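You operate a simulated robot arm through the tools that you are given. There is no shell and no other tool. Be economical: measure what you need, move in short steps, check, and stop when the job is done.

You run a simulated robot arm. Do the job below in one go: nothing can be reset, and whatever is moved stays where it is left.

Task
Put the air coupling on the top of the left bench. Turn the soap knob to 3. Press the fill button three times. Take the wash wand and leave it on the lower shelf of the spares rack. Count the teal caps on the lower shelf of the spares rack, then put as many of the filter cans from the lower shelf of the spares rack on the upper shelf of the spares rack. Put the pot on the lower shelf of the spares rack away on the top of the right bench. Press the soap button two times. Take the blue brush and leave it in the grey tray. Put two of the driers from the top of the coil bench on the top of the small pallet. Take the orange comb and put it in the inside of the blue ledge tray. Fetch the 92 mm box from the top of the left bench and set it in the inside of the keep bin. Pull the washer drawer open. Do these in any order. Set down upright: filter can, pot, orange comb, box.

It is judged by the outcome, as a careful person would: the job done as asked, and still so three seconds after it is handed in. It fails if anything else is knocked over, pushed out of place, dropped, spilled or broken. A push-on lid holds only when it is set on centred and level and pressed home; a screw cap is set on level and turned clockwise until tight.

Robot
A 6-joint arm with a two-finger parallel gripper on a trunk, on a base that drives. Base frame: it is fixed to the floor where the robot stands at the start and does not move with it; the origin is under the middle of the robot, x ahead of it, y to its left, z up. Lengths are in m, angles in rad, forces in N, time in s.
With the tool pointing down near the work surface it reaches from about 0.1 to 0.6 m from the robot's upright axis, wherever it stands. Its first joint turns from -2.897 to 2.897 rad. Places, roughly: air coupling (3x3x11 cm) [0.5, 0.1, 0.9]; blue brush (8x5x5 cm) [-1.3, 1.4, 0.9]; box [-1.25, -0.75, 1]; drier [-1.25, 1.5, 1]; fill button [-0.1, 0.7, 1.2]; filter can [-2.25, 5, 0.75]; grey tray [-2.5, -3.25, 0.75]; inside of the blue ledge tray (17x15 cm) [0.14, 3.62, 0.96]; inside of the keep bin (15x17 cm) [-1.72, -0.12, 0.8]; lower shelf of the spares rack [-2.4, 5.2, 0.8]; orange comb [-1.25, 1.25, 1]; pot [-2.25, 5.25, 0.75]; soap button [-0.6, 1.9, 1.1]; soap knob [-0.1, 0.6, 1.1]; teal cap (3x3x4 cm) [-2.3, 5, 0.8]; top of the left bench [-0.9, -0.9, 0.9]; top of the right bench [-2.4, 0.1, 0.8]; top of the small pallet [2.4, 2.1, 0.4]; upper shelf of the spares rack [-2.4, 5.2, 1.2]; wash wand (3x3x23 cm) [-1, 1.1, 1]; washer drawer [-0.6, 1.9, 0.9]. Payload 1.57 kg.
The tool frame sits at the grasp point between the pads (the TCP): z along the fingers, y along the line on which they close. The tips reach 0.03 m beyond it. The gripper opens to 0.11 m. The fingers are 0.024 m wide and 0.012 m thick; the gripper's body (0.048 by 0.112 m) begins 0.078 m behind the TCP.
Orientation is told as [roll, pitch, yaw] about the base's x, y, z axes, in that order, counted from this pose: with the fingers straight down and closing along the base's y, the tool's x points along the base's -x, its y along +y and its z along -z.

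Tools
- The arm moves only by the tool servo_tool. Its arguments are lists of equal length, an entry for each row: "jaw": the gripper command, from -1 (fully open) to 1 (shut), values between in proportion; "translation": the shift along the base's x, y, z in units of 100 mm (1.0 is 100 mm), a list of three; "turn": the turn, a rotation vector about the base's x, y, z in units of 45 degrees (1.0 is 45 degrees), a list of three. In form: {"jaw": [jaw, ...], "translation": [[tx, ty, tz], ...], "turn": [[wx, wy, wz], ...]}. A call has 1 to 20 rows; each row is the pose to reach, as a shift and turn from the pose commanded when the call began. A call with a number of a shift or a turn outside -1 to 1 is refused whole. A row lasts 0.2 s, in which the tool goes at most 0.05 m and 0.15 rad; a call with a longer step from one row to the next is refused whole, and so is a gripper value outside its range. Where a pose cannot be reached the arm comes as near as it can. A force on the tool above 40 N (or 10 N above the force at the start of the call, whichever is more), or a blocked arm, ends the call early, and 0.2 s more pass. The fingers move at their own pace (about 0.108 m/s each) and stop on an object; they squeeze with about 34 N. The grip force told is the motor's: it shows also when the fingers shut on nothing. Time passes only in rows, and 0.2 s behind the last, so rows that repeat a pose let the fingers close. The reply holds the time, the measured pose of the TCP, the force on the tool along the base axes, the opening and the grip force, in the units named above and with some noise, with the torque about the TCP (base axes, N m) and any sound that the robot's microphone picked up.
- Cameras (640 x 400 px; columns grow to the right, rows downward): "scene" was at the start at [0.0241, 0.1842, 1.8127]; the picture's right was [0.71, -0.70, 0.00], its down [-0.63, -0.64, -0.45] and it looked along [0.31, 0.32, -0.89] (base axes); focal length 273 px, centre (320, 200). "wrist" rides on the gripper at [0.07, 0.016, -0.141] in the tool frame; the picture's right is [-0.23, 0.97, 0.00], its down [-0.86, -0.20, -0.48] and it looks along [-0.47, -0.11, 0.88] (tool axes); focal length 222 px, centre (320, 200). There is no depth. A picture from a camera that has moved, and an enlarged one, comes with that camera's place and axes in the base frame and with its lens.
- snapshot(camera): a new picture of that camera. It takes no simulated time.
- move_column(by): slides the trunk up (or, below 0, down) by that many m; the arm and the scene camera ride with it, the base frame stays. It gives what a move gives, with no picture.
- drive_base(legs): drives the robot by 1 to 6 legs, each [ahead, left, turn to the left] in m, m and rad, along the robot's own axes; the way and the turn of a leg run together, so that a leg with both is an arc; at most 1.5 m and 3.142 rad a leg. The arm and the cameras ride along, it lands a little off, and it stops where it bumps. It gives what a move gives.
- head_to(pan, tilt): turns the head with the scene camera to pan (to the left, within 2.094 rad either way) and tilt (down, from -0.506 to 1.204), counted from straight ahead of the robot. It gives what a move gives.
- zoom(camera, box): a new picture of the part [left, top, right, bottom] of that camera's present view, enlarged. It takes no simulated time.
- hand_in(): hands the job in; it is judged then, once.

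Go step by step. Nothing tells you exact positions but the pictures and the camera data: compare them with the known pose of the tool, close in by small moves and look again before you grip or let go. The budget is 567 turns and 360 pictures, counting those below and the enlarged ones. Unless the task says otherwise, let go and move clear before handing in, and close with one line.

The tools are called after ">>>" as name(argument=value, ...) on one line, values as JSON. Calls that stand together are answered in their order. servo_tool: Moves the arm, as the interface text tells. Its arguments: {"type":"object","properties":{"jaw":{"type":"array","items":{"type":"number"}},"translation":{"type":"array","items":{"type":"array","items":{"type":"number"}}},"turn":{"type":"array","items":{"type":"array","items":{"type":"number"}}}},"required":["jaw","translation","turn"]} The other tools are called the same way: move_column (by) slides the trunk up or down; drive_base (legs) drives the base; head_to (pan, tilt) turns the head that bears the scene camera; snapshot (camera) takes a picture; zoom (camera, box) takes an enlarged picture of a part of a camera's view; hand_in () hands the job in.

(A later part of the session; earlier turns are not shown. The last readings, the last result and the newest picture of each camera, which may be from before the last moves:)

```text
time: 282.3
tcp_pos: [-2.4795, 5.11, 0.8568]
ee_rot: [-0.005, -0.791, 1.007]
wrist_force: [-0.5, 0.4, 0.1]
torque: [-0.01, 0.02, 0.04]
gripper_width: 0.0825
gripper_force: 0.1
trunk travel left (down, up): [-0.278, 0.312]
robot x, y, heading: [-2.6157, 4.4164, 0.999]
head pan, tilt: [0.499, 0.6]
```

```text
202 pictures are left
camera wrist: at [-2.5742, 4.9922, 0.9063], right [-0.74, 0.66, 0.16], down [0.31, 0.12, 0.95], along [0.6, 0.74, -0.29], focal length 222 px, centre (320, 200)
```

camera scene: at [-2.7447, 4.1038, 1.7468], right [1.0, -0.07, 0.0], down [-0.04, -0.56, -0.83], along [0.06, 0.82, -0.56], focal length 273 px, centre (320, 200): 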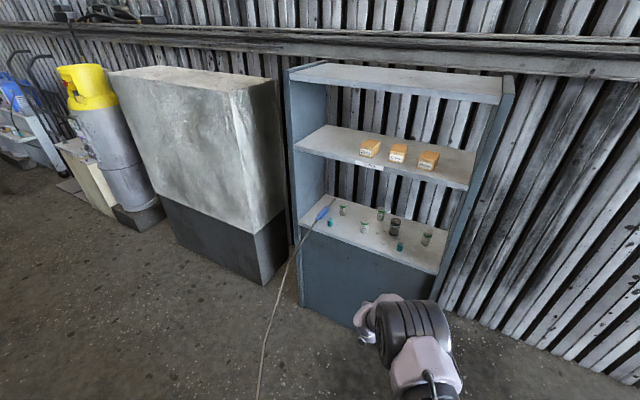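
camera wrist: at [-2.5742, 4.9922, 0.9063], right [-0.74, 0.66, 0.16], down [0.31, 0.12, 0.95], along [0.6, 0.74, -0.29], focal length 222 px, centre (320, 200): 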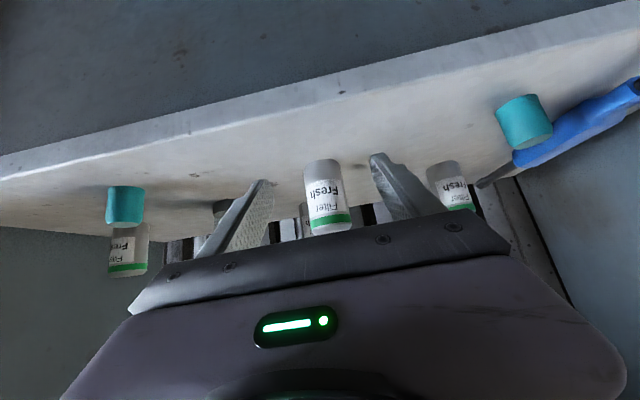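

>>> drive_base(legs=[[0.062, 0, 0]])

>>> snapshot(camera="wrist")

```text
time: 283.3
tcp_pos: [-2.4464, 5.1621, 0.857]
ee_rot: [-0.005, -0.79, 1.006]
wrist_force: [-0.2, 0.8, 0.4]
torque: [0.0, -0.03, -0.03]
gripper_width: 0.0827
gripper_force: 0.1
trunk travel left (down, up): [-0.278, 0.312]
robot x, y, heading: [-2.5814, 4.4704, 0.996]
head pan, tilt: [0.499, 0.6]
```

```text
201 pictures are left
camera wrist: at [-2.5412, 5.044, 0.9063], right [-0.74, 0.66, 0.16], down [0.31, 0.12, 0.95], along [0.6, 0.74, -0.29], focal length 222 px, centre (320, 200)
```

wrist: 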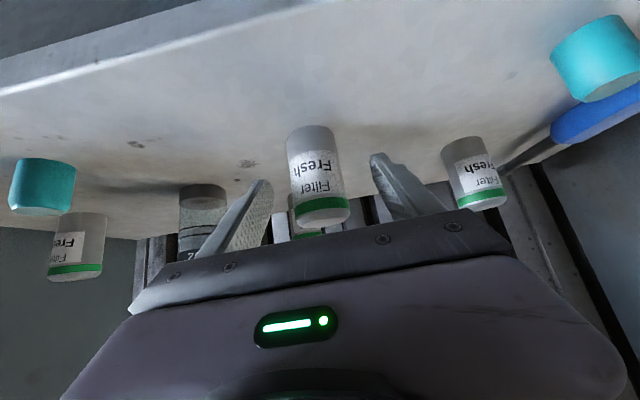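

>>> drive_base(legs=[[0.033, 0, 0]])

>>> servo_tool(jaw=[-0.2, 0.1, 0.4, 0.7, 1, 1], translation=[[0, 0, 0], [0, 0, 0], [0, 0, 0], [0, 0, 0], [0, 0, 0], [0, 0, 0]], turn=[[0, 0, 0], [0, 0, 0], [0, 0, 0], [0, 0, 0], [0, 0, 0], [0, 0, 0]])

>>> snapshot(camera="wrist")

```text
time: 284.2
tcp_pos: [-2.4276, 5.1902, 0.8562]
ee_rot: [-0.005, -0.79, 1.007]
wrist_force: [0.4, -0.2, 0.4]
torque: [0.0, -0.01, -0.01]
gripper_width: 0.0827
gripper_force: 0.0
trunk travel left (down, up): [-0.278, 0.312]
robot x, y, heading: [-2.5656, 4.4924, 1.0]
head pan, tilt: [0.499, 0.6]
```

```text
time: 285.6
tcp_pos: [-2.4303, 5.1889, 0.8565]
ee_rot: [-0.005, -0.79, 1.005]
wrist_force: [0.4, -0.3, -0.3]
torque: [0.02, -0.01, -0.01]
gripper_width: 0.0408
gripper_force: 33.4
trunk travel left (down, up): [-0.278, 0.312]
robot x, y, heading: [-2.5652, 4.4961, 1.005]
head pan, tilt: [0.499, 0.6]
```

```text
200 pictures are left
camera wrist: at [-2.524, 5.0707, 0.9066], right [-0.74, 0.66, 0.16], down [0.31, 0.11, 0.95], along [0.6, 0.74, -0.29], focal length 222 px, centre (320, 200)
```

wrist: 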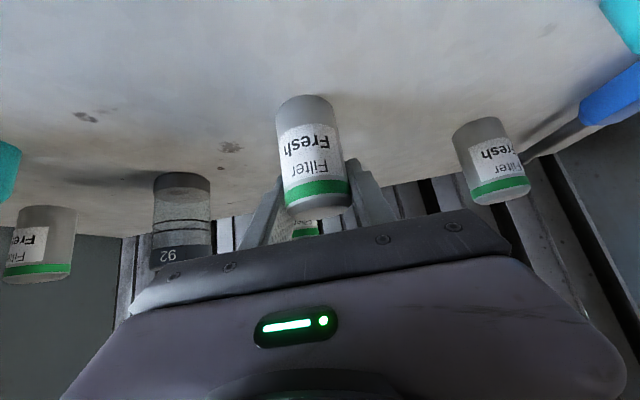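

Gripped. I lift and back out of the shelf.

>>> move_column(by=0.04)

>>> drive_base(legs=[[-0.35, 0, 0]])

>>> move_column(by=0.272)

>>> snapshot(camera="wrist")

```text
time: 286.4
tcp_pos: [-2.4297, 5.1874, 0.8971]
ee_rot: [-0.004, -0.792, 1.007]
wrist_force: [-0.8, -0.7, -2.3]
torque: [0.04, -0.04, -0.02]
gripper_width: 0.0409
gripper_force: 33.9
trunk travel left (down, up): [-0.318, 0.272]
robot x, y, heading: [-2.5648, 4.4926, 1.001]
head pan, tilt: [0.499, 0.6]
```

```text
time: 288.6
tcp_pos: [-2.616, 4.8965, 0.8985]
ee_rot: [-0.005, -0.792, 1.007]
wrist_force: [-0.4, -1.0, -0.5]
torque: [0.01, -0.01, 0.0]
gripper_width: 0.041
gripper_force: 34.3
trunk travel left (down, up): [-0.318, 0.272]
robot x, y, heading: [-2.7503, 4.204, 0.998]
head pan, tilt: [0.499, 0.6]
```

```text
time: 291.4
tcp_pos: [-2.6148, 4.8973, 1.1691]
ee_rot: [-0.006, -0.79, 1.008]
wrist_force: [-0.3, 0.5, -0.8]
torque: [-0.02, -0.02, 0.03]
gripper_width: 0.0409
gripper_force: 34.3
trunk travel left (down, up): [-0.59, 0.0]
robot x, y, heading: [-2.7548, 4.2035, 0.997]
head pan, tilt: [0.499, 0.6]
```

```text
199 pictures are left
camera wrist: at [-2.7103, 4.7794, 1.2184], right [-0.74, 0.66, 0.16], down [0.31, 0.11, 0.95], along [0.6, 0.74, -0.29], focal length 222 px, centre (320, 200)
```

wrist: 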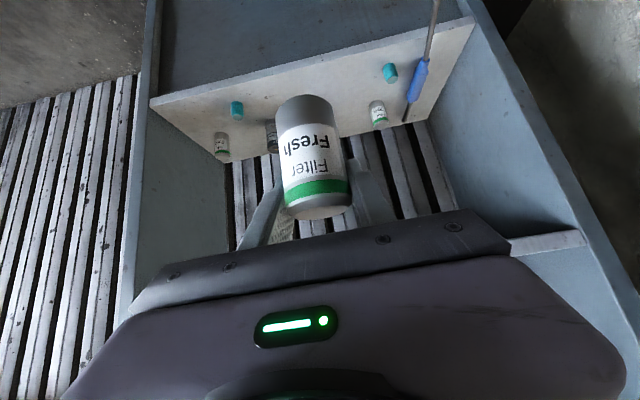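

I raise the arm itself to clear the upper shelf.

>>> servo_tool(jaw=[1, 1, 1], translation=[[-0.1, -0.15, 0.33], [-0.2, -0.3, 0.66], [-0.3, -0.45, 0.98]], turn=[[0, 0, 0], [0, 0, 0], [0, 0, 0]])

>>> servo_tool(jaw=[1, 1, 1], translation=[[0, 0, 0.33], [0, 0, 0.66], [0, 0, 0.9]], turn=[[0, 0, 0], [0, 0, 0], [0, 0, 0]])

>>> snapshot(camera="wrist")

>>> snapshot(camera="scene")

```text
time: 292.2
tcp_pos: [-2.645, 4.8505, 1.2677]
ee_rot: [-0.005, -0.792, 1.007]
wrist_force: [1.1, -0.4, -1.7]
torque: [0.02, 0.01, 0.0]
gripper_width: 0.0407
gripper_force: 34.0
trunk travel left (down, up): [-0.59, 0.0]
robot x, y, heading: [-2.7542, 4.2036, 1.0]
head pan, tilt: [0.499, 0.6]
```

```text
time: 293.0
tcp_pos: [-2.6458, 4.852, 1.3576]
ee_rot: [-0.005, -0.791, 1.008]
wrist_force: [-0.3, 0.6, -2.0]
torque: [0.01, -0.02, 0.0]
gripper_width: 0.0405
gripper_force: 33.6
trunk travel left (down, up): [-0.59, 0.0]
robot x, y, heading: [-2.7518, 4.205, 1.003]
head pan, tilt: [0.499, 0.6]
```

```text
198 pictures are left
camera wrist: at [-2.7404, 4.7338, 1.4069], right [-0.74, 0.66, 0.16], down [0.31, 0.11, 0.95], along [0.6, 0.74, -0.29], focal length 222 px, centre (320, 200)
```

wrist: 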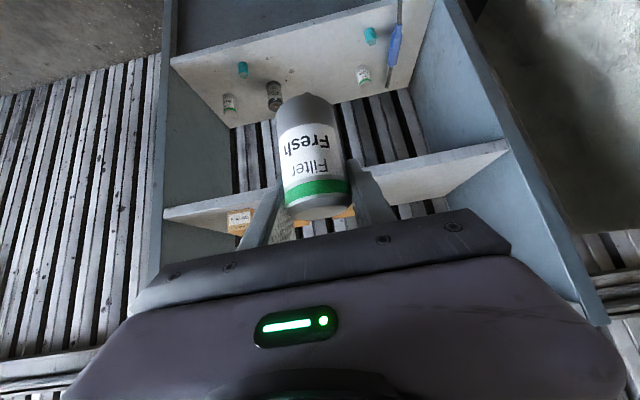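

```text
197 pictures are left
camera scene: at [-2.8744, 4.3494, 2.0168], right [1.0, -0.07, 0.0], down [-0.04, -0.56, -0.83], along [0.06, 0.82, -0.56], focal length 273 px, centre (320, 200)
```

scene: 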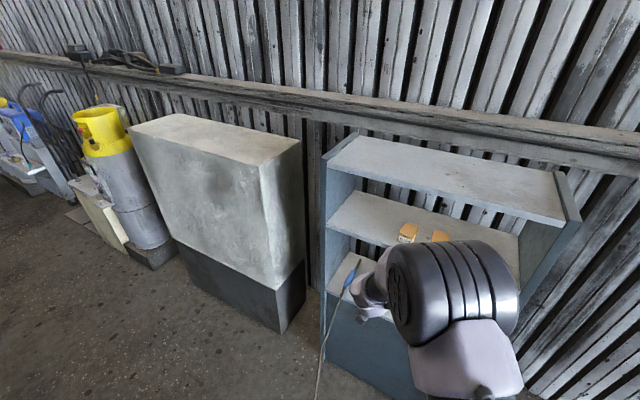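

I move left to the free end of the upper shelf and drive in.

>>> drive_base(legs=[[0, 0.231, 0], [0.25, 0, 0]])

>>> snapshot(camera="wrist")

>>> head_to(pan=-0.6, tilt=0.5)

>>> snapshot(camera="scene")

```text
time: 296.2
tcp_pos: [-2.7077, 5.1856, 1.3576]
ee_rot: [-0.005, -0.794, 1.006]
wrist_force: [-0.5, -0.2, -1.9]
torque: [0.0, -0.02, -0.02]
gripper_width: 0.041
gripper_force: 33.9
trunk travel left (down, up): [-0.59, 0.0]
robot x, y, heading: [-2.8181, 4.5399, 1.002]
head pan, tilt: [0.499, 0.6]
```

```text
196 pictures are left
camera wrist: at [-2.8024, 5.0683, 1.4067], right [-0.74, 0.66, 0.16], down [0.31, 0.11, 0.95], along [0.6, 0.74, -0.29], focal length 222 px, centre (320, 200)
```

wrist: 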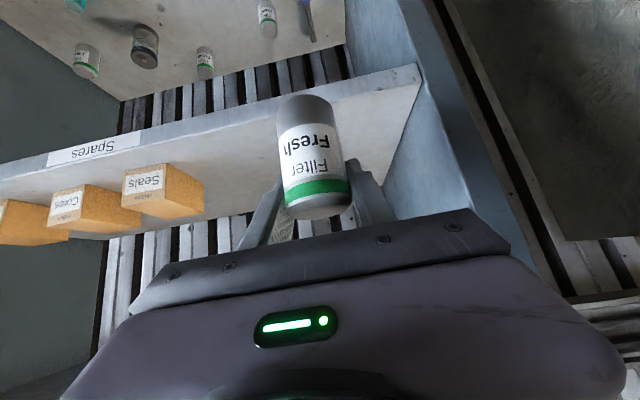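

```text
time: 297.5
tcp_pos: [-2.7075, 5.1857, 1.3579]
ee_rot: [-0.006, -0.789, 1.008]
wrist_force: [-0.9, 0.0, -1.7]
torque: [0.01, 0.01, 0.01]
gripper_width: 0.041
gripper_force: 33.8
trunk travel left (down, up): [-0.59, 0.0]
robot x, y, heading: [-2.8126, 4.5386, 0.995]
head pan, tilt: [-0.6, 0.499]
```

```text
195 pictures are left
camera scene: at [-2.8584, 4.6313, 2.0258], right [0.39, -0.92, 0.0], down [-0.44, -0.19, -0.88], along [0.81, 0.34, -0.48], focal length 273 px, centre (320, 200)
```

scene: 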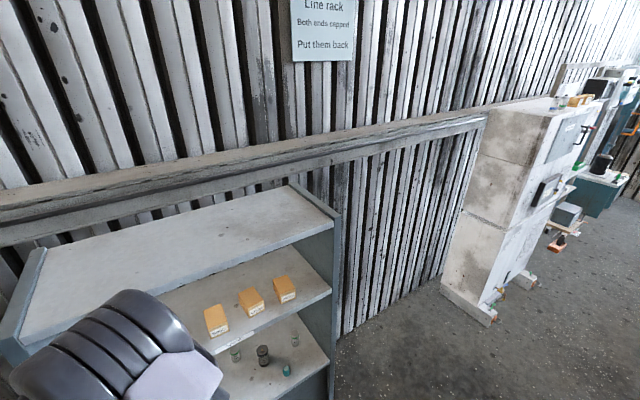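

The wrist joint is near the height of the rack's top board, so I lower first, then go in only far enough to set the can near the front.

>>> servo_tool(jaw=[1, 1], translation=[[0, 0, -0.2], [0, 0, -0.4]], turn=[[0, 0, 0], [0, 0, 0]])

>>> snapshot(camera="wrist")

>>> head_to(pan=0.0, tilt=0.5)

>>> snapshot(camera="scene")

```text
time: 298.1
tcp_pos: [-2.7065, 5.1862, 1.3175]
ee_rot: [-0.005, -0.793, 1.008]
wrist_force: [0.9, 0.4, -1.4]
torque: [0.0, -0.01, -0.03]
gripper_width: 0.0411
gripper_force: 34.3
trunk travel left (down, up): [-0.59, 0.0]
robot x, y, heading: [-2.8098, 4.5412, 0.996]
head pan, tilt: [-0.6, 0.499]
```

```text
194 pictures are left
camera wrist: at [-2.8022, 5.0689, 1.3664], right [-0.74, 0.66, 0.16], down [0.31, 0.11, 0.95], along [0.6, 0.74, -0.28], focal length 222 px, centre (320, 200)
```

wrist: 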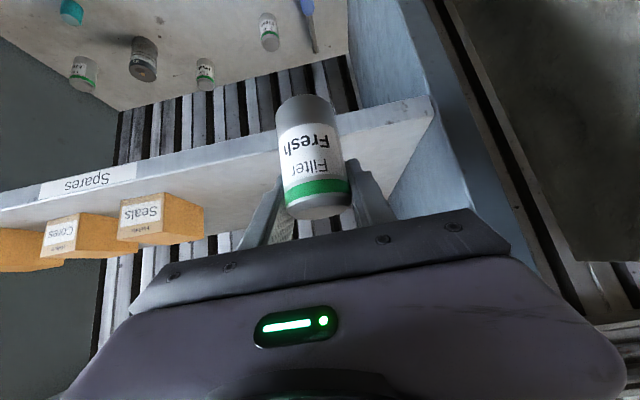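

```text
time: 299.1
tcp_pos: [-2.707, 5.1861, 1.3167]
ee_rot: [-0.006, -0.789, 1.007]
wrist_force: [-0.1, -0.1, -2.0]
torque: [0.03, 0.01, -0.01]
gripper_width: 0.0413
gripper_force: 33.7
trunk travel left (down, up): [-0.59, 0.0]
robot x, y, heading: [-2.813, 4.5385, 0.995]
head pan, tilt: [0.0, 0.499]
```

```text
193 pictures are left
camera scene: at [-2.893, 4.6726, 2.0258], right [0.84, -0.54, 0.0], down [-0.26, -0.4, -0.88], along [0.47, 0.74, -0.48], focal length 273 px, centre (320, 200)
```

scene: 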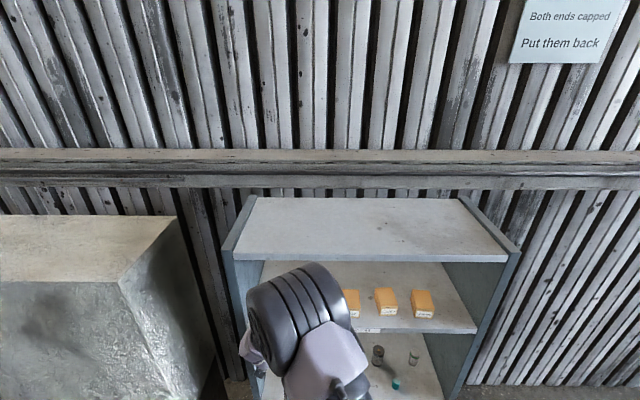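

>>> drive_base(legs=[[0.075, 0, 0]])

>>> snapshot(camera="wrist")

>>> snapshot(camera="scene")

```text
time: 300.1
tcp_pos: [-2.6672, 5.2489, 1.3168]
ee_rot: [-0.005, -0.789, 1.006]
wrist_force: [-0.1, 0.4, -1.9]
torque: [0.0, 0.0, 0.01]
gripper_width: 0.041
gripper_force: 33.9
trunk travel left (down, up): [-0.59, 0.0]
robot x, y, heading: [-2.7728, 4.5999, 1.004]
head pan, tilt: [0.0, 0.499]
```

```text
192 pictures are left
camera wrist: at [-2.7615, 5.1319, 1.3663], right [-0.74, 0.66, 0.16], down [0.31, 0.12, 0.95], along [0.6, 0.74, -0.29], focal length 222 px, centre (320, 200)
```

wrist: 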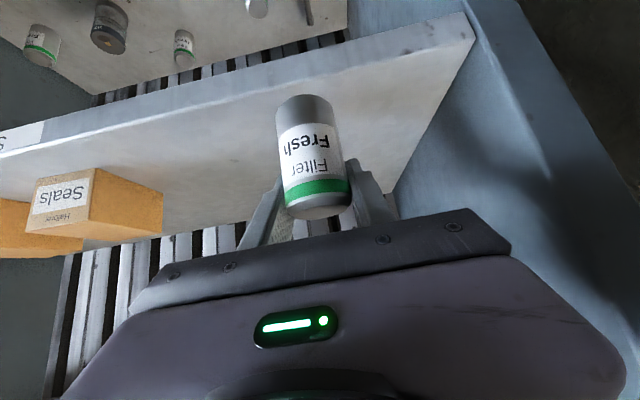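

```text
191 pictures are left
camera scene: at [-2.8521, 4.7363, 2.0258], right [0.84, -0.54, 0.0], down [-0.26, -0.4, -0.88], along [0.47, 0.74, -0.48], focal length 273 px, centre (320, 200)
```

scene: 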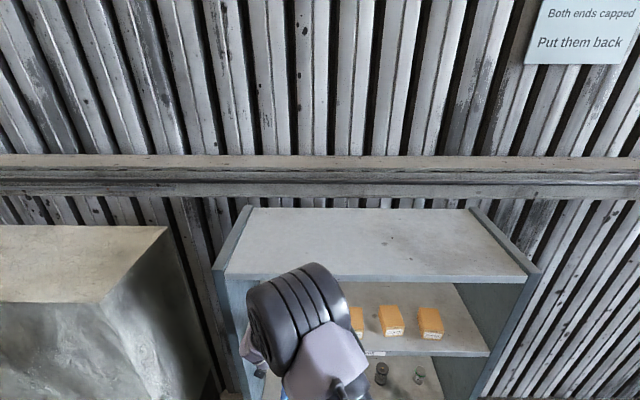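

The can is over the shelf, about 6 cm in. I lower to contact.

>>> servo_tool(jaw=[1, 1, 1, 1, 1, 1, 1, 1, 1, 1], translation=[[0, 0, -0.03], [0, 0, -0.05], [0, 0, -0.07], [0, 0, -0.09], [0, 0, -0.11], [0, 0, -0.13], [0, 0, -0.15], [0, 0, -0.17], [0, 0, -0.19], [0, 0, -0.21]], turn=[[0, 0, 0], [0, 0, 0], [0, 0, 0], [0, 0, 0], [0, 0, 0], [0, 0, 0], [0, 0, 0], [0, 0, 0], [0, 0, 0], [0, 0, 0]])

```text
time: 302.4
tcp_pos: [-2.6682, 5.2483, 1.2973]
ee_rot: [-0.005, -0.794, 1.006]
wrist_force: [-1.2, 3.3, 27.3]
torque: [0.01, 0.63, -0.07]
gripper_width: 0.0413
gripper_force: 34.1
trunk travel left (down, up): [-0.59, 0.0]
robot x, y, heading: [-2.7769, 4.6027, 0.998]
head pan, tilt: [0.0, 0.499]
```

Contact with 27 N. I release and retreat.

>>> servo_tool(jaw=[1, 0.5, -0.1, -0.1, -0.1], translation=[[0, 0, 0.02], [0, 0, 0.02], [0, 0, 0.02], [0, 0, 0.02], [0, 0, 0.02]], turn=[[0, 0, 0], [0, 0, 0], [0, 0, 0], [0, 0, 0], [0, 0, 0]])

>>> drive_base(legs=[[-0.2, 0, 0]])

>>> snapshot(camera="wrist")

```text
time: 303.6
tcp_pos: [-2.6674, 5.249, 1.2976]
ee_rot: [-0.005, -0.791, 1.008]
wrist_force: [0.0, 0.1, 0.4]
torque: [0.0, 0.0, 0.01]
gripper_width: 0.0604
gripper_force: 0.1
trunk travel left (down, up): [-0.59, 0.0]
robot x, y, heading: [-2.7714, 4.6003, 0.997]
head pan, tilt: [0.0, 0.499]
```

```text
time: 305.1
tcp_pos: [-2.774, 5.0833, 1.2982]
ee_rot: [-0.005, -0.793, 1.008]
wrist_force: [0.4, -0.2, 0.2]
torque: [0.02, -0.03, 0.0]
gripper_width: 0.0607
gripper_force: 0.0
trunk travel left (down, up): [-0.59, 0.0]
robot x, y, heading: [-2.8835, 4.4314, 0.999]
head pan, tilt: [0.0, 0.499]
```

```text
190 pictures are left
camera wrist: at [-2.8691, 4.9648, 1.3473], right [-0.74, 0.66, 0.16], down [0.31, 0.12, 0.95], along [0.6, 0.74, -0.29], focal length 222 px, centre (320, 200)
```

wrist: 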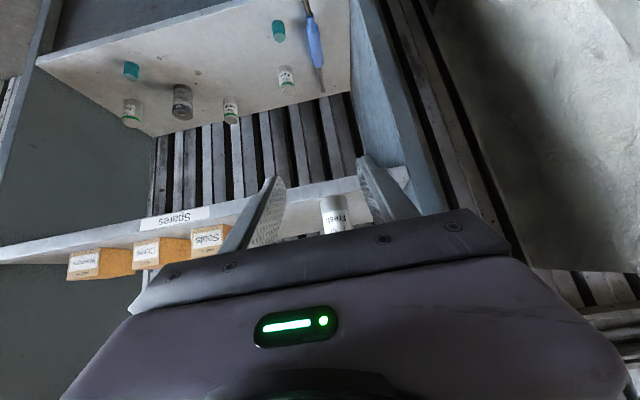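

The can stands on the upper shelf, and I again see just two teal caps below. Next the right-hand can.

>>> drive_base(legs=[[-0.2, 0, 0], [0, -0.533, 0]])

>>> servo_tool(jaw=[-0.5, -0.5, -0.5], translation=[[0.1, 0.15, -0.33], [0.2, 0.3, -0.66], [0.3, 0.45, -0.98]], turn=[[0, 0, 0], [0, 0, 0], [0, 0, 0]])

>>> move_column(by=-0.3)

>>> snapshot(camera="wrist")

```text
time: 309.4
tcp_pos: [-2.4334, 4.6242, 1.2977]
ee_rot: [-0.005, -0.79, 1.004]
wrist_force: [-0.3, -0.1, 0.1]
torque: [0.0, -0.02, 0.0]
gripper_width: 0.0604
gripper_force: 0.2
trunk travel left (down, up): [-0.59, 0.0]
robot x, y, heading: [-2.5407, 3.9789, 0.996]
head pan, tilt: [0.0, 0.499]
```

```text
time: 310.2
tcp_pos: [-2.4034, 4.6713, 1.1984]
ee_rot: [-0.004, -0.791, 1.003]
wrist_force: [-0.1, 0.2, 0.0]
torque: [0.04, 0.01, -0.01]
gripper_width: 0.0824
gripper_force: 0.2
trunk travel left (down, up): [-0.59, 0.0]
robot x, y, heading: [-2.5411, 3.975, 0.997]
head pan, tilt: [0.0, 0.499]
```

```text
time: 313.2
tcp_pos: [-2.4017, 4.6696, 0.9011]
ee_rot: [-0.005, -0.791, 1.004]
wrist_force: [0.5, 0.6, 0.0]
torque: [-0.02, 0.01, -0.03]
gripper_width: 0.0825
gripper_force: 0.0
trunk travel left (down, up): [-0.29, 0.3]
robot x, y, heading: [-2.5419, 3.9736, 0.999]
head pan, tilt: [0.0, 0.499]
```

```text
189 pictures are left
camera wrist: at [-2.4981, 4.5527, 0.9495], right [-0.73, 0.66, 0.16], down [0.31, 0.11, 0.95], along [0.61, 0.74, -0.29], focal length 222 px, centre (320, 200)
```

wrist: 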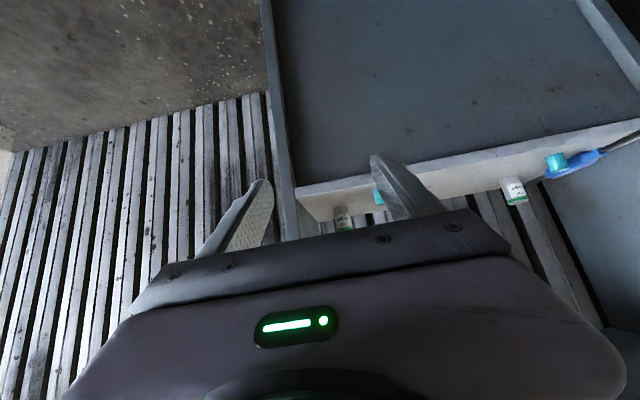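

>>> move_column(by=-0.044)

>>> drive_base(legs=[[0.36, 0, 0]])

>>> snapshot(camera="wrist")

```text
time: 314.1
tcp_pos: [-2.4037, 4.6691, 0.8562]
ee_rot: [-0.006, -0.791, 1.004]
wrist_force: [0.3, 0.8, 1.0]
torque: [0.01, 0.02, -0.01]
gripper_width: 0.0823
gripper_force: 0.0
trunk travel left (down, up): [-0.246, 0.344]
robot x, y, heading: [-2.5419, 3.9762, 0.998]
head pan, tilt: [0.0, 0.499]
```

```text
time: 316.4
tcp_pos: [-2.208, 4.9695, 0.8556]
ee_rot: [-0.005, -0.792, 1.005]
wrist_force: [0.3, 0.5, -0.3]
torque: [-0.01, -0.02, 0.02]
gripper_width: 0.0825
gripper_force: 0.2
trunk travel left (down, up): [-0.246, 0.344]
robot x, y, heading: [-2.3467, 4.2778, 0.998]
head pan, tilt: [0.0, 0.499]
```

```text
188 pictures are left
camera wrist: at [-2.3041, 4.8525, 0.9051], right [-0.73, 0.66, 0.16], down [0.31, 0.11, 0.95], along [0.61, 0.74, -0.29], focal length 222 px, centre (320, 200)
```

wrist: 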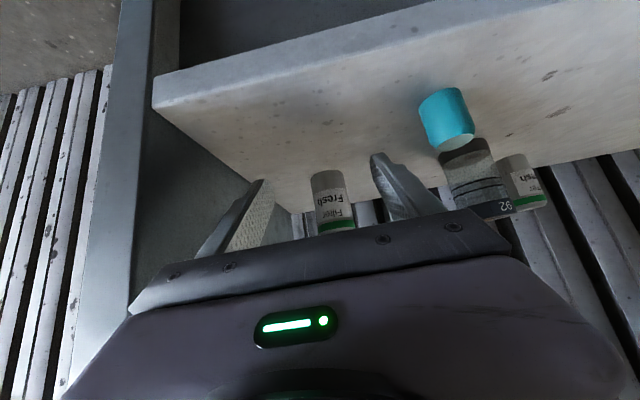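

>>> drive_base(legs=[[0.08, 0, 0]])

>>> snapshot(camera="wrist")

```text
time: 317.5
tcp_pos: [-2.1663, 5.0364, 0.8543]
ee_rot: [-0.005, -0.79, 1.003]
wrist_force: [-0.9, 1.4, -0.2]
torque: [0.0, 0.0, -0.01]
gripper_width: 0.0822
gripper_force: 0.1
trunk travel left (down, up): [-0.246, 0.344]
robot x, y, heading: [-2.31, 4.3416, 0.999]
head pan, tilt: [0.0, 0.499]
```

```text
187 pictures are left
camera wrist: at [-2.2609, 4.9194, 0.9049], right [-0.73, 0.66, 0.16], down [0.31, 0.11, 0.94], along [0.61, 0.74, -0.29], focal length 222 px, centre (320, 200)
```

wrist: 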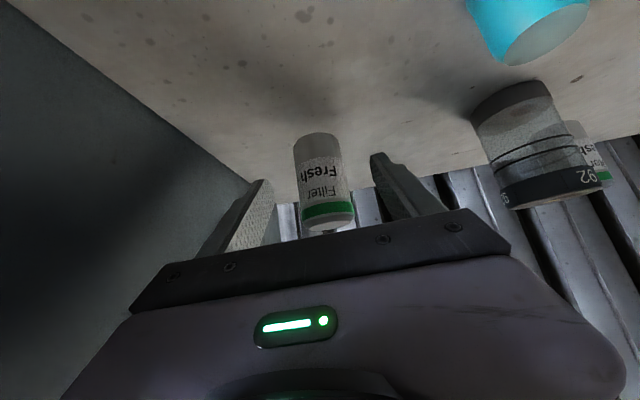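

>>> drive_base(legs=[[0.038, 0, 0]])

>>> servo_tool(jaw=[-0.2, 0.1, 0.4, 0.7, 1, 1], translation=[[0, 0, 0], [0, 0, 0], [0, 0, 0], [0, 0, 0], [0, 0, 0], [0, 0, 0]], turn=[[0, 0, 0], [0, 0, 0], [0, 0, 0], [0, 0, 0], [0, 0, 0], [0, 0, 0]])

>>> snapshot(camera="wrist")

```text
time: 318.3
tcp_pos: [-2.1442, 5.0693, 0.8544]
ee_rot: [-0.005, -0.79, 1.001]
wrist_force: [0.4, 0.1, 0.0]
torque: [-0.03, -0.01, 0.0]
gripper_width: 0.0826
gripper_force: 0.0
trunk travel left (down, up): [-0.246, 0.344]
robot x, y, heading: [-2.2809, 4.3753, 0.998]
head pan, tilt: [0.0, 0.499]
```

```text
time: 319.7
tcp_pos: [-2.1464, 5.0679, 0.8553]
ee_rot: [-0.004, -0.789, 1.004]
wrist_force: [-1.1, 0.7, 1.2]
torque: [0.04, 0.12, 0.0]
gripper_width: 0.041
gripper_force: 34.4
trunk travel left (down, up): [-0.246, 0.344]
robot x, y, heading: [-2.2809, 4.376, 0.994]
head pan, tilt: [0.0, 0.499]
```

```text
186 pictures are left
camera wrist: at [-2.2408, 4.9504, 0.9055], right [-0.73, 0.66, 0.16], down [0.31, 0.11, 0.95], along [0.61, 0.74, -0.29], focal length 222 px, centre (320, 200)
```

wrist: 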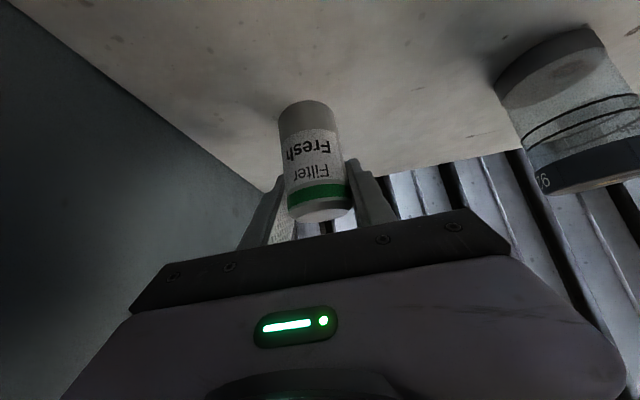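

Second can gripped. I lift it out and raise it to the upper shelf height.

>>> move_column(by=0.04)

>>> drive_base(legs=[[-0.45, 0, 0]])

>>> move_column(by=0.304)

>>> servo_tool(jaw=[1, 1, 1], translation=[[-0.1, -0.15, 0.33], [-0.2, -0.3, 0.66], [-0.3, -0.45, 0.98]], turn=[[0, 0, 0], [0, 0, 0], [0, 0, 0]])

>>> servo_tool(jaw=[1, 1], translation=[[0, 0, 0.12], [0, 0, 0.25]], turn=[[0, 0, 0], [0, 0, 0]])

>>> drive_base(legs=[[0, 0.44, 0], [0.23, 0, 0]])

>>> snapshot(camera="wrist")

```text
time: 320.6
tcp_pos: [-2.1463, 5.0675, 0.8953]
ee_rot: [-0.006, -0.79, 1.003]
wrist_force: [-0.8, 0.3, -2.4]
torque: [0.03, 0.01, -0.02]
gripper_width: 0.0411
gripper_force: 33.7
trunk travel left (down, up): [-0.286, 0.304]
robot x, y, heading: [-2.2836, 4.3789, 1.002]
head pan, tilt: [0.0, 0.499]
```

```text
time: 323.3
tcp_pos: [-2.3913, 4.686, 0.8962]
ee_rot: [-0.005, -0.793, 1.001]
wrist_force: [0.4, 0.1, -1.5]
torque: [0.01, 0.01, 0.03]
gripper_width: 0.0411
gripper_force: 33.7
trunk travel left (down, up): [-0.286, 0.304]
robot x, y, heading: [-2.5298, 3.988, 0.998]
head pan, tilt: [0.0, 0.499]
```

```text
time: 326.3
tcp_pos: [-2.3913, 4.6861, 1.1997]
ee_rot: [-0.006, -0.792, 1.002]
wrist_force: [-0.7, -0.8, -1.6]
torque: [0.01, 0.01, -0.03]
gripper_width: 0.041
gripper_force: 34.7
trunk travel left (down, up): [-0.59, 0.0]
robot x, y, heading: [-2.5286, 3.9918, 0.992]
head pan, tilt: [0.0, 0.499]
```

```text
time: 327.1
tcp_pos: [-2.421, 4.6384, 1.2988]
ee_rot: [-0.007, -0.79, 1.003]
wrist_force: [-0.4, -0.1, -1.4]
torque: [0.01, -0.04, 0.0]
gripper_width: 0.0413
gripper_force: 33.8
trunk travel left (down, up): [-0.59, 0.0]
robot x, y, heading: [-2.5313, 3.9919, 0.996]
head pan, tilt: [0.0, 0.499]
```

```text
time: 327.7
tcp_pos: [-2.4221, 4.6404, 1.3222]
ee_rot: [-0.003, -0.791, 1.001]
wrist_force: [0.3, -0.3, -2.5]
torque: [0.0, -0.02, 0.0]
gripper_width: 0.0412
gripper_force: 33.9
trunk travel left (down, up): [-0.59, 0.0]
robot x, y, heading: [-2.5315, 3.9952, 0.994]
head pan, tilt: [0.0, 0.499]
```

```text
time: 331.7
tcp_pos: [-2.6713, 5.0716, 1.3229]
ee_rot: [-0.006, -0.793, 1.007]
wrist_force: [-0.1, -0.6, -2.0]
torque: [-0.02, 0.0, 0.0]
gripper_width: 0.041
gripper_force: 34.8
trunk travel left (down, up): [-0.59, 0.0]
robot x, y, heading: [-2.7741, 4.4247, 0.999]
head pan, tilt: [0.0, 0.499]
```

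```text
185 pictures are left
camera wrist: at [-2.7659, 4.9549, 1.3727], right [-0.73, 0.66, 0.16], down [0.31, 0.11, 0.95], along [0.61, 0.74, -0.29], focal length 222 px, centre (320, 200)
```

wrist: 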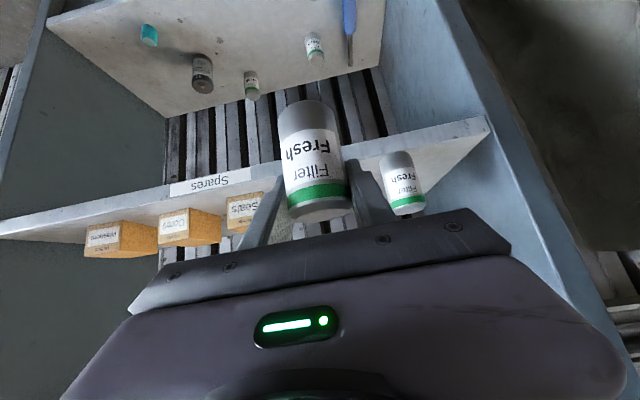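

>>> drive_base(legs=[[0.148, 0, 0]])

>>> snapshot(camera="wrist")

>>> servo_tool(jaw=[1, 1, 1, 1, 1, 1, 1, 1], translation=[[0, 0, -0.1], [0, 0, -0.14], [0, 0, -0.16], [0, 0, -0.18], [0, 0, -0.2], [0, 0, -0.22], [0, 0, -0.24], [0, 0, -0.26]], turn=[[0, 0, 0], [0, 0, 0], [0, 0, 0], [0, 0, 0], [0, 0, 0], [0, 0, 0], [0, 0, 0], [0, 0, 0]])

```text
time: 333.1
tcp_pos: [-2.591, 5.1937, 1.3234]
ee_rot: [-0.007, -0.791, 1.004]
wrist_force: [0.8, -0.8, -2.1]
torque: [-0.03, 0.01, -0.02]
gripper_width: 0.0409
gripper_force: 33.9
trunk travel left (down, up): [-0.59, 0.0]
robot x, y, heading: [-2.6983, 4.5474, 0.996]
head pan, tilt: [0.0, 0.499]
```

```text
184 pictures are left
camera wrist: at [-2.686, 5.0778, 1.3728], right [-0.73, 0.66, 0.16], down [0.31, 0.11, 0.95], along [0.61, 0.74, -0.29], focal length 222 px, centre (320, 200)
```

wrist: 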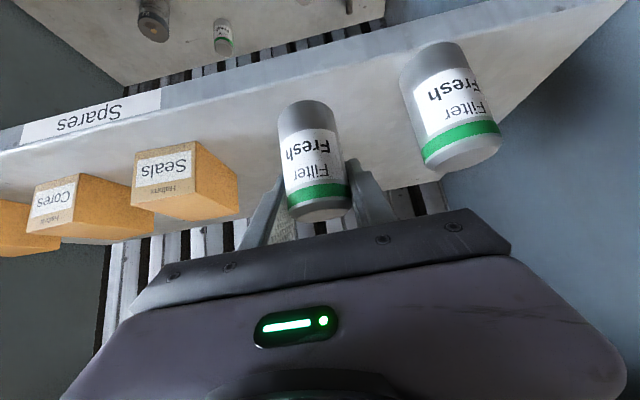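

```text
time: 334.9
tcp_pos: [-2.5905, 5.194, 1.2977]
ee_rot: [-0.001, -0.792, 1.002]
wrist_force: [-0.3, 7.3, 26.5]
torque: [0.25, 0.61, -0.11]
gripper_width: 0.0414
gripper_force: 34.1
trunk travel left (down, up): [-0.59, 0.0]
robot x, y, heading: [-2.6978, 4.5472, 0.996]
head pan, tilt: [0.0, 0.499]
```

>>> servo_tool(jaw=[1, 0.5, 0, 0, 0], translation=[[0, 0, 0.02], [0, 0, 0.02], [0, 0, 0.02], [0, 0, 0.02], [0, 0, 0.02]], turn=[[0, 0, 0], [0, 0, 0], [0, 0, 0], [0, 0, 0], [0, 0, 0]])

>>> drive_base(legs=[[-0.35, 0, 0]])

>>> snapshot(camera="wrist")

>>> snapshot(camera="scene")

```text
time: 336.1
tcp_pos: [-2.5915, 5.1955, 1.2983]
ee_rot: [-0.006, -0.79, 1.005]
wrist_force: [0.5, 0.1, 0.1]
torque: [-0.01, -0.02, 0.02]
gripper_width: 0.0549
gripper_force: 0.0
trunk travel left (down, up): [-0.59, 0.0]
robot x, y, heading: [-2.6993, 4.5471, 0.996]
head pan, tilt: [0.0, 0.499]
```

```text
time: 338.4
tcp_pos: [-2.7803, 4.9028, 1.2979]
ee_rot: [-0.006, -0.79, 1.006]
wrist_force: [0.2, 0.5, 0.0]
torque: [0.02, -0.03, 0.02]
gripper_width: 0.0549
gripper_force: 0.0
trunk travel left (down, up): [-0.59, 0.0]
robot x, y, heading: [-2.8922, 4.2499, 1.003]
head pan, tilt: [0.0, 0.499]
```

```text
183 pictures are left
camera wrist: at [-2.8759, 4.7847, 1.3482], right [-0.73, 0.66, 0.16], down [0.31, 0.11, 0.95], along [0.61, 0.74, -0.29], focal length 222 px, centre (320, 200)
```

wrist: 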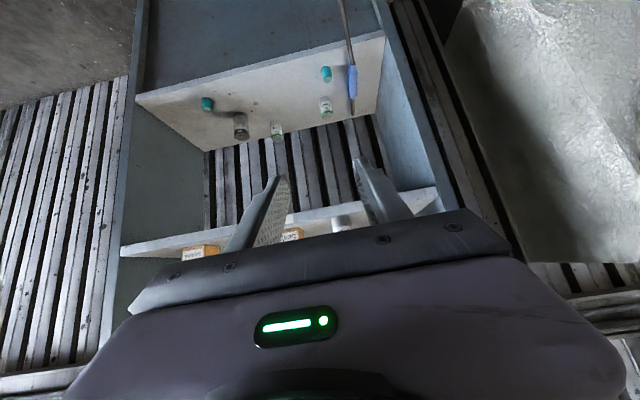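

```text
182 pictures are left
camera scene: at [-2.9674, 4.3891, 2.0258], right [0.84, -0.54, 0.0], down [-0.26, -0.4, -0.88], along [0.48, 0.74, -0.48], focal length 273 px, centre (320, 200)
```

scene: 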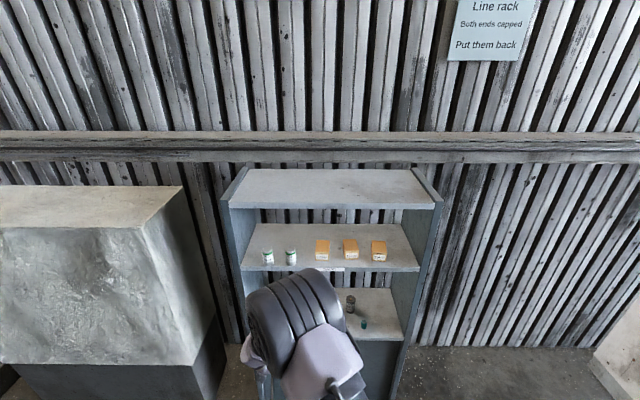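

Both cans are upright on the upper shelf. Now the pot: I line up with it, keeping clear of the cap beside it.

>>> drive_base(legs=[[0, -0.278, 0]])

>>> servo_tool(jaw=[-0.36, -0.36, -0.36], translation=[[0.1, 0.15, -0.33], [0.2, 0.3, -0.66], [0.3, 0.45, -0.98]], turn=[[0, 0, 0], [0, 0, 0], [0, 0, 0]])

>>> move_column(by=-0.326)

>>> snapshot(camera="wrist")

```text
time: 340.3
tcp_pos: [-2.5467, 4.7511, 1.298]
ee_rot: [-0.006, -0.791, 1.006]
wrist_force: [0.0, 0.6, -0.2]
torque: [0.03, -0.01, 0.0]
gripper_width: 0.0547
gripper_force: 0.1
trunk travel left (down, up): [-0.59, 0.0]
robot x, y, heading: [-2.6551, 4.1036, 0.998]
head pan, tilt: [0.0, 0.499]
```

```text
time: 341.1
tcp_pos: [-2.517, 4.7978, 1.1981]
ee_rot: [-0.004, -0.791, 1.004]
wrist_force: [-0.5, 1.0, -0.6]
torque: [0.02, -0.02, 0.0]
gripper_width: 0.0746
gripper_force: 0.0
trunk travel left (down, up): [-0.59, 0.0]
robot x, y, heading: [-2.651, 4.1031, 0.992]
head pan, tilt: [0.0, 0.499]
```

```text
time: 344.3
tcp_pos: [-2.5165, 4.7964, 0.8741]
ee_rot: [-0.005, -0.792, 1.003]
wrist_force: [-0.7, -0.4, 0.3]
torque: [-0.01, 0.0, 0.01]
gripper_width: 0.0748
gripper_force: 0.1
trunk travel left (down, up): [-0.264, 0.326]
robot x, y, heading: [-2.6582, 4.1067, 1.0]
head pan, tilt: [0.0, 0.499]
```

```text
181 pictures are left
camera wrist: at [-2.6124, 4.6793, 0.9235], right [-0.73, 0.66, 0.16], down [0.31, 0.11, 0.95], along [0.61, 0.74, -0.29], focal length 222 px, centre (320, 200)
```

wrist: 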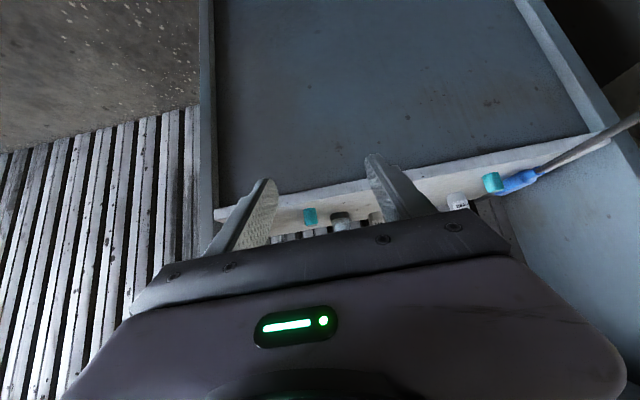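

The cap is close beside the finger path, so I pass above the cap's top and lower afterwards.

>>> move_column(by=0.02)

>>> drive_base(legs=[[0.27, -0.005, 0]])

>>> snapshot(camera="wrist")

```text
time: 345.0
tcp_pos: [-2.5168, 4.7972, 0.8933]
ee_rot: [-0.006, -0.791, 1.006]
wrist_force: [0.8, 0.6, -0.8]
torque: [0.02, 0.02, -0.01]
gripper_width: 0.0747
gripper_force: 0.0
trunk travel left (down, up): [-0.284, 0.306]
robot x, y, heading: [-2.6525, 4.1014, 1.001]
head pan, tilt: [0.0, 0.499]
```

```text
time: 346.9
tcp_pos: [-2.3636, 5.0198, 0.8923]
ee_rot: [-0.006, -0.79, 1.003]
wrist_force: [-0.1, 0.0, -0.1]
torque: [0.0, -0.03, -0.02]
gripper_width: 0.0749
gripper_force: 0.1
trunk travel left (down, up): [-0.284, 0.306]
robot x, y, heading: [-2.5031, 4.3274, 0.995]
head pan, tilt: [0.0, 0.499]
```

```text
180 pictures are left
camera wrist: at [-2.46, 4.9024, 0.943], right [-0.73, 0.66, 0.16], down [0.31, 0.11, 0.95], along [0.61, 0.74, -0.29], focal length 222 px, centre (320, 200)
```

wrist: 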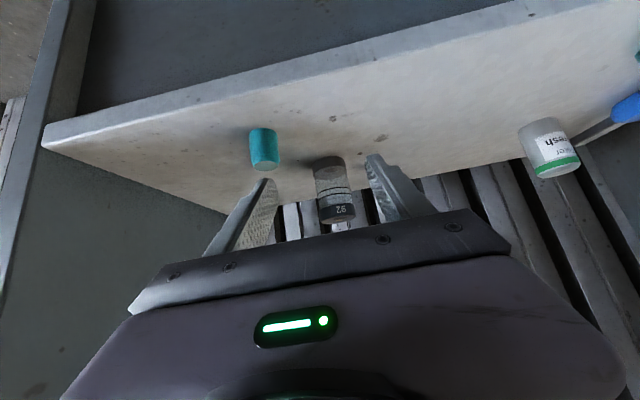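

>>> drive_base(legs=[[0.11, 0.003, 0]])

>>> snapshot(camera="wrist")

```text
time: 348.1
tcp_pos: [-2.3073, 5.1136, 0.8931]
ee_rot: [-0.007, -0.79, 1.001]
wrist_force: [-0.3, -0.3, -0.1]
torque: [-0.01, -0.01, 0.01]
gripper_width: 0.0746
gripper_force: 0.1
trunk travel left (down, up): [-0.284, 0.306]
robot x, y, heading: [-2.4486, 4.419, 0.99]
head pan, tilt: [0.0, 0.499]
```

```text
179 pictures are left
camera wrist: at [-2.4021, 4.9969, 0.9428], right [-0.73, 0.66, 0.16], down [0.31, 0.11, 0.94], along [0.61, 0.74, -0.29], focal length 222 px, centre (320, 200)
```

wrist: 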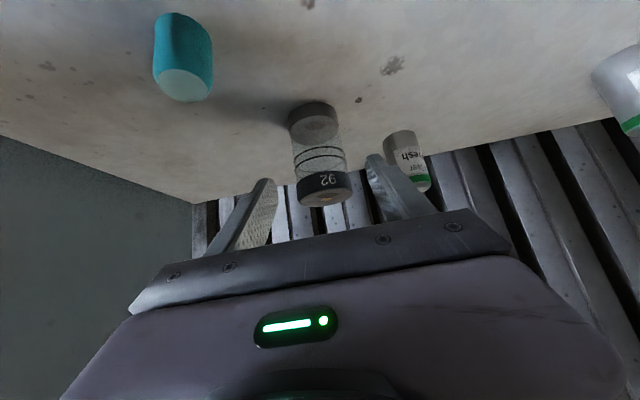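

>>> move_column(by=-0.033)

>>> drive_base(legs=[[0.055, 0, 0]])

>>> snapshot(camera="wrist")

```text
time: 348.9
tcp_pos: [-2.3069, 5.1134, 0.8609]
ee_rot: [-0.005, -0.789, 1.002]
wrist_force: [0.2, 0.6, -0.2]
torque: [0.0, 0.0, -0.02]
gripper_width: 0.0748
gripper_force: 0.0
trunk travel left (down, up): [-0.251, 0.339]
robot x, y, heading: [-2.4475, 4.421, 0.986]
head pan, tilt: [0.0, 0.499]
```

```text
time: 349.8
tcp_pos: [-2.2766, 5.1591, 0.8589]
ee_rot: [-0.006, -0.789, 0.999]
wrist_force: [0.2, 0.3, 0.4]
torque: [0.03, -0.01, -0.01]
gripper_width: 0.0748
gripper_force: 0.1
trunk travel left (down, up): [-0.251, 0.339]
robot x, y, heading: [-2.4199, 4.4619, 0.993]
head pan, tilt: [0.0, 0.499]
```

```text
178 pictures are left
camera wrist: at [-2.3724, 5.0419, 0.9099], right [-0.73, 0.66, 0.16], down [0.31, 0.11, 0.94], along [0.61, 0.74, -0.29], focal length 222 px, centre (320, 200)
```

wrist: 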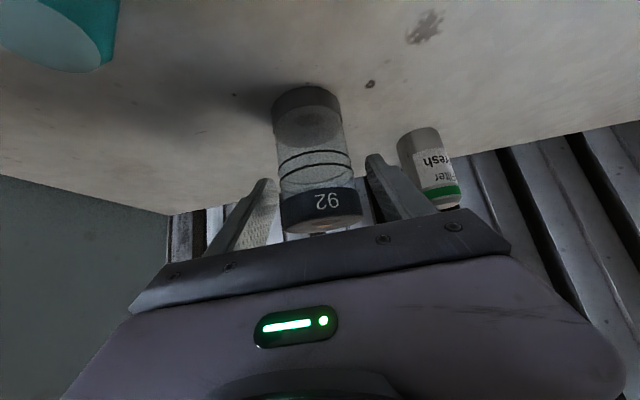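

>>> servo_tool(jaw=[-0.2, 0.0, 0.2, 0.5, 1, 1], translation=[[0, 0, 0], [0, 0, 0], [0, 0, 0], [0, 0, 0], [0, 0, 0], [0, 0, 0]], turn=[[0, 0, 0], [0, 0, 0], [0, 0, 0], [0, 0, 0], [0, 0, 0], [0, 0, 0]])

>>> move_column(by=0.06)

>>> snapshot(camera="wrist")

```text
time: 351.2
tcp_pos: [-2.2774, 5.159, 0.8602]
ee_rot: [-0.006, -0.79, 0.999]
wrist_force: [-0.9, -0.8, 0.5]
torque: [-0.05, 0.02, -0.01]
gripper_width: 0.0482
gripper_force: 33.5
trunk travel left (down, up): [-0.251, 0.339]
robot x, y, heading: [-2.4176, 4.468, 0.989]
head pan, tilt: [0.0, 0.499]
```

```text
time: 352.2
tcp_pos: [-2.2776, 5.1585, 0.921]
ee_rot: [-0.005, -0.79, 1.003]
wrist_force: [-0.3, 0.8, -2.8]
torque: [0.01, -0.02, 0.01]
gripper_width: 0.0487
gripper_force: 33.8
trunk travel left (down, up): [-0.311, 0.279]
robot x, y, heading: [-2.4155, 4.4643, 0.994]
head pan, tilt: [0.0, 0.499]
```

```text
177 pictures are left
camera wrist: at [-2.3728, 5.0415, 0.97], right [-0.73, 0.66, 0.16], down [0.31, 0.11, 0.95], along [0.61, 0.74, -0.29], focal length 222 px, centre (320, 200)
```

wrist: 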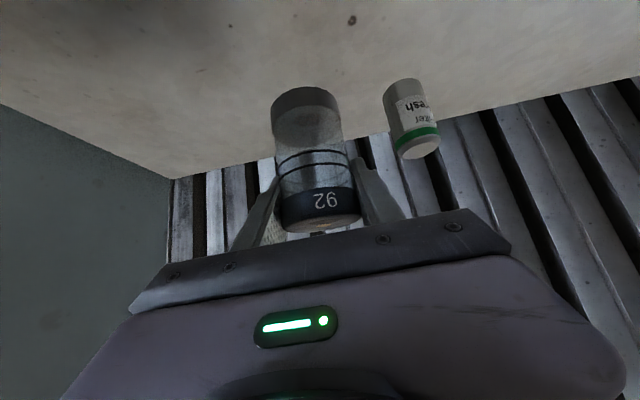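

The pot is held upright. I back out and travel to the right bench, carrying it high.

>>> drive_base(legs=[[-0.5, 0, 0]])

>>> move_column(by=0.279)

>>> drive_base(legs=[[-0.37, -0.71, 0], [0, 0, 1.45], [0, 0, 1.44]])

>>> snapshot(camera="wrist")

>>> snapshot(camera="scene")

```text
time: 355.2
tcp_pos: [-2.5514, 4.7388, 0.9206]
ee_rot: [-0.005, -0.79, 1.006]
wrist_force: [-0.2, 0.1, -3.2]
torque: [0.04, -0.02, -0.02]
gripper_width: 0.0484
gripper_force: 33.6
trunk travel left (down, up): [-0.311, 0.279]
robot x, y, heading: [-2.6891, 4.0434, 0.992]
head pan, tilt: [0.0, 0.499]
```

```text
time: 358.0
tcp_pos: [-2.5518, 4.74, 1.1995]
ee_rot: [-0.003, -0.792, 1.005]
wrist_force: [-0.1, -0.2, -3.0]
torque: [0.05, -0.03, -0.01]
gripper_width: 0.0483
gripper_force: 34.1
trunk travel left (down, up): [-0.59, 0.0]
robot x, y, heading: [-2.6893, 4.0444, 0.996]
head pan, tilt: [0.0, 0.499]
```

```text
time: 369.4
tcp_pos: [-2.6051, 2.716, 1.1995]
ee_rot: [-0.005, -0.791, -2.393]
wrist_force: [-0.4, -0.1, -2.9]
torque: [-0.01, 0.01, 0.01]
gripper_width: 0.0485
gripper_force: 33.7
trunk travel left (down, up): [-0.59, 0.0]
robot x, y, heading: [-2.2963, 3.3527, -2.398]
head pan, tilt: [0.0, 0.499]
```

```text
176 pictures are left
camera wrist: at [-2.4843, 2.8061, 1.2492], right [0.54, -0.83, 0.16], down [-0.32, -0.03, 0.95], along [-0.77, -0.56, -0.29], focal length 222 px, centre (320, 200)
```

wrist: 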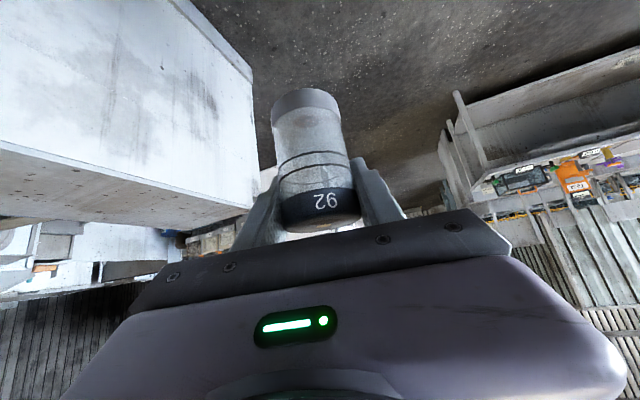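

```text
175 pictures are left
camera scene: at [-2.2533, 3.2008, 2.0258], right [-0.67, 0.74, 0.0], down [0.35, 0.32, -0.88], along [-0.65, -0.59, -0.48], focal length 273 px, centre (320, 200)
```

scene: 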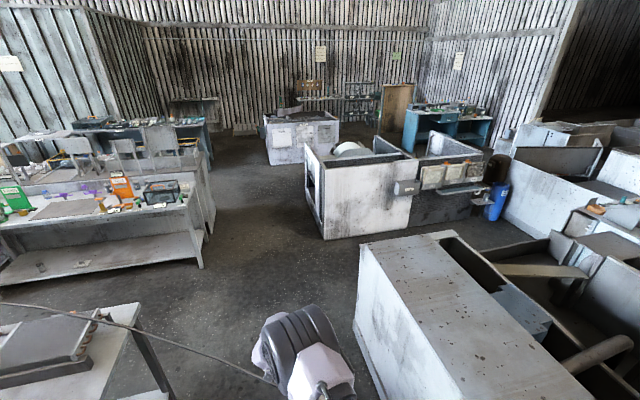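

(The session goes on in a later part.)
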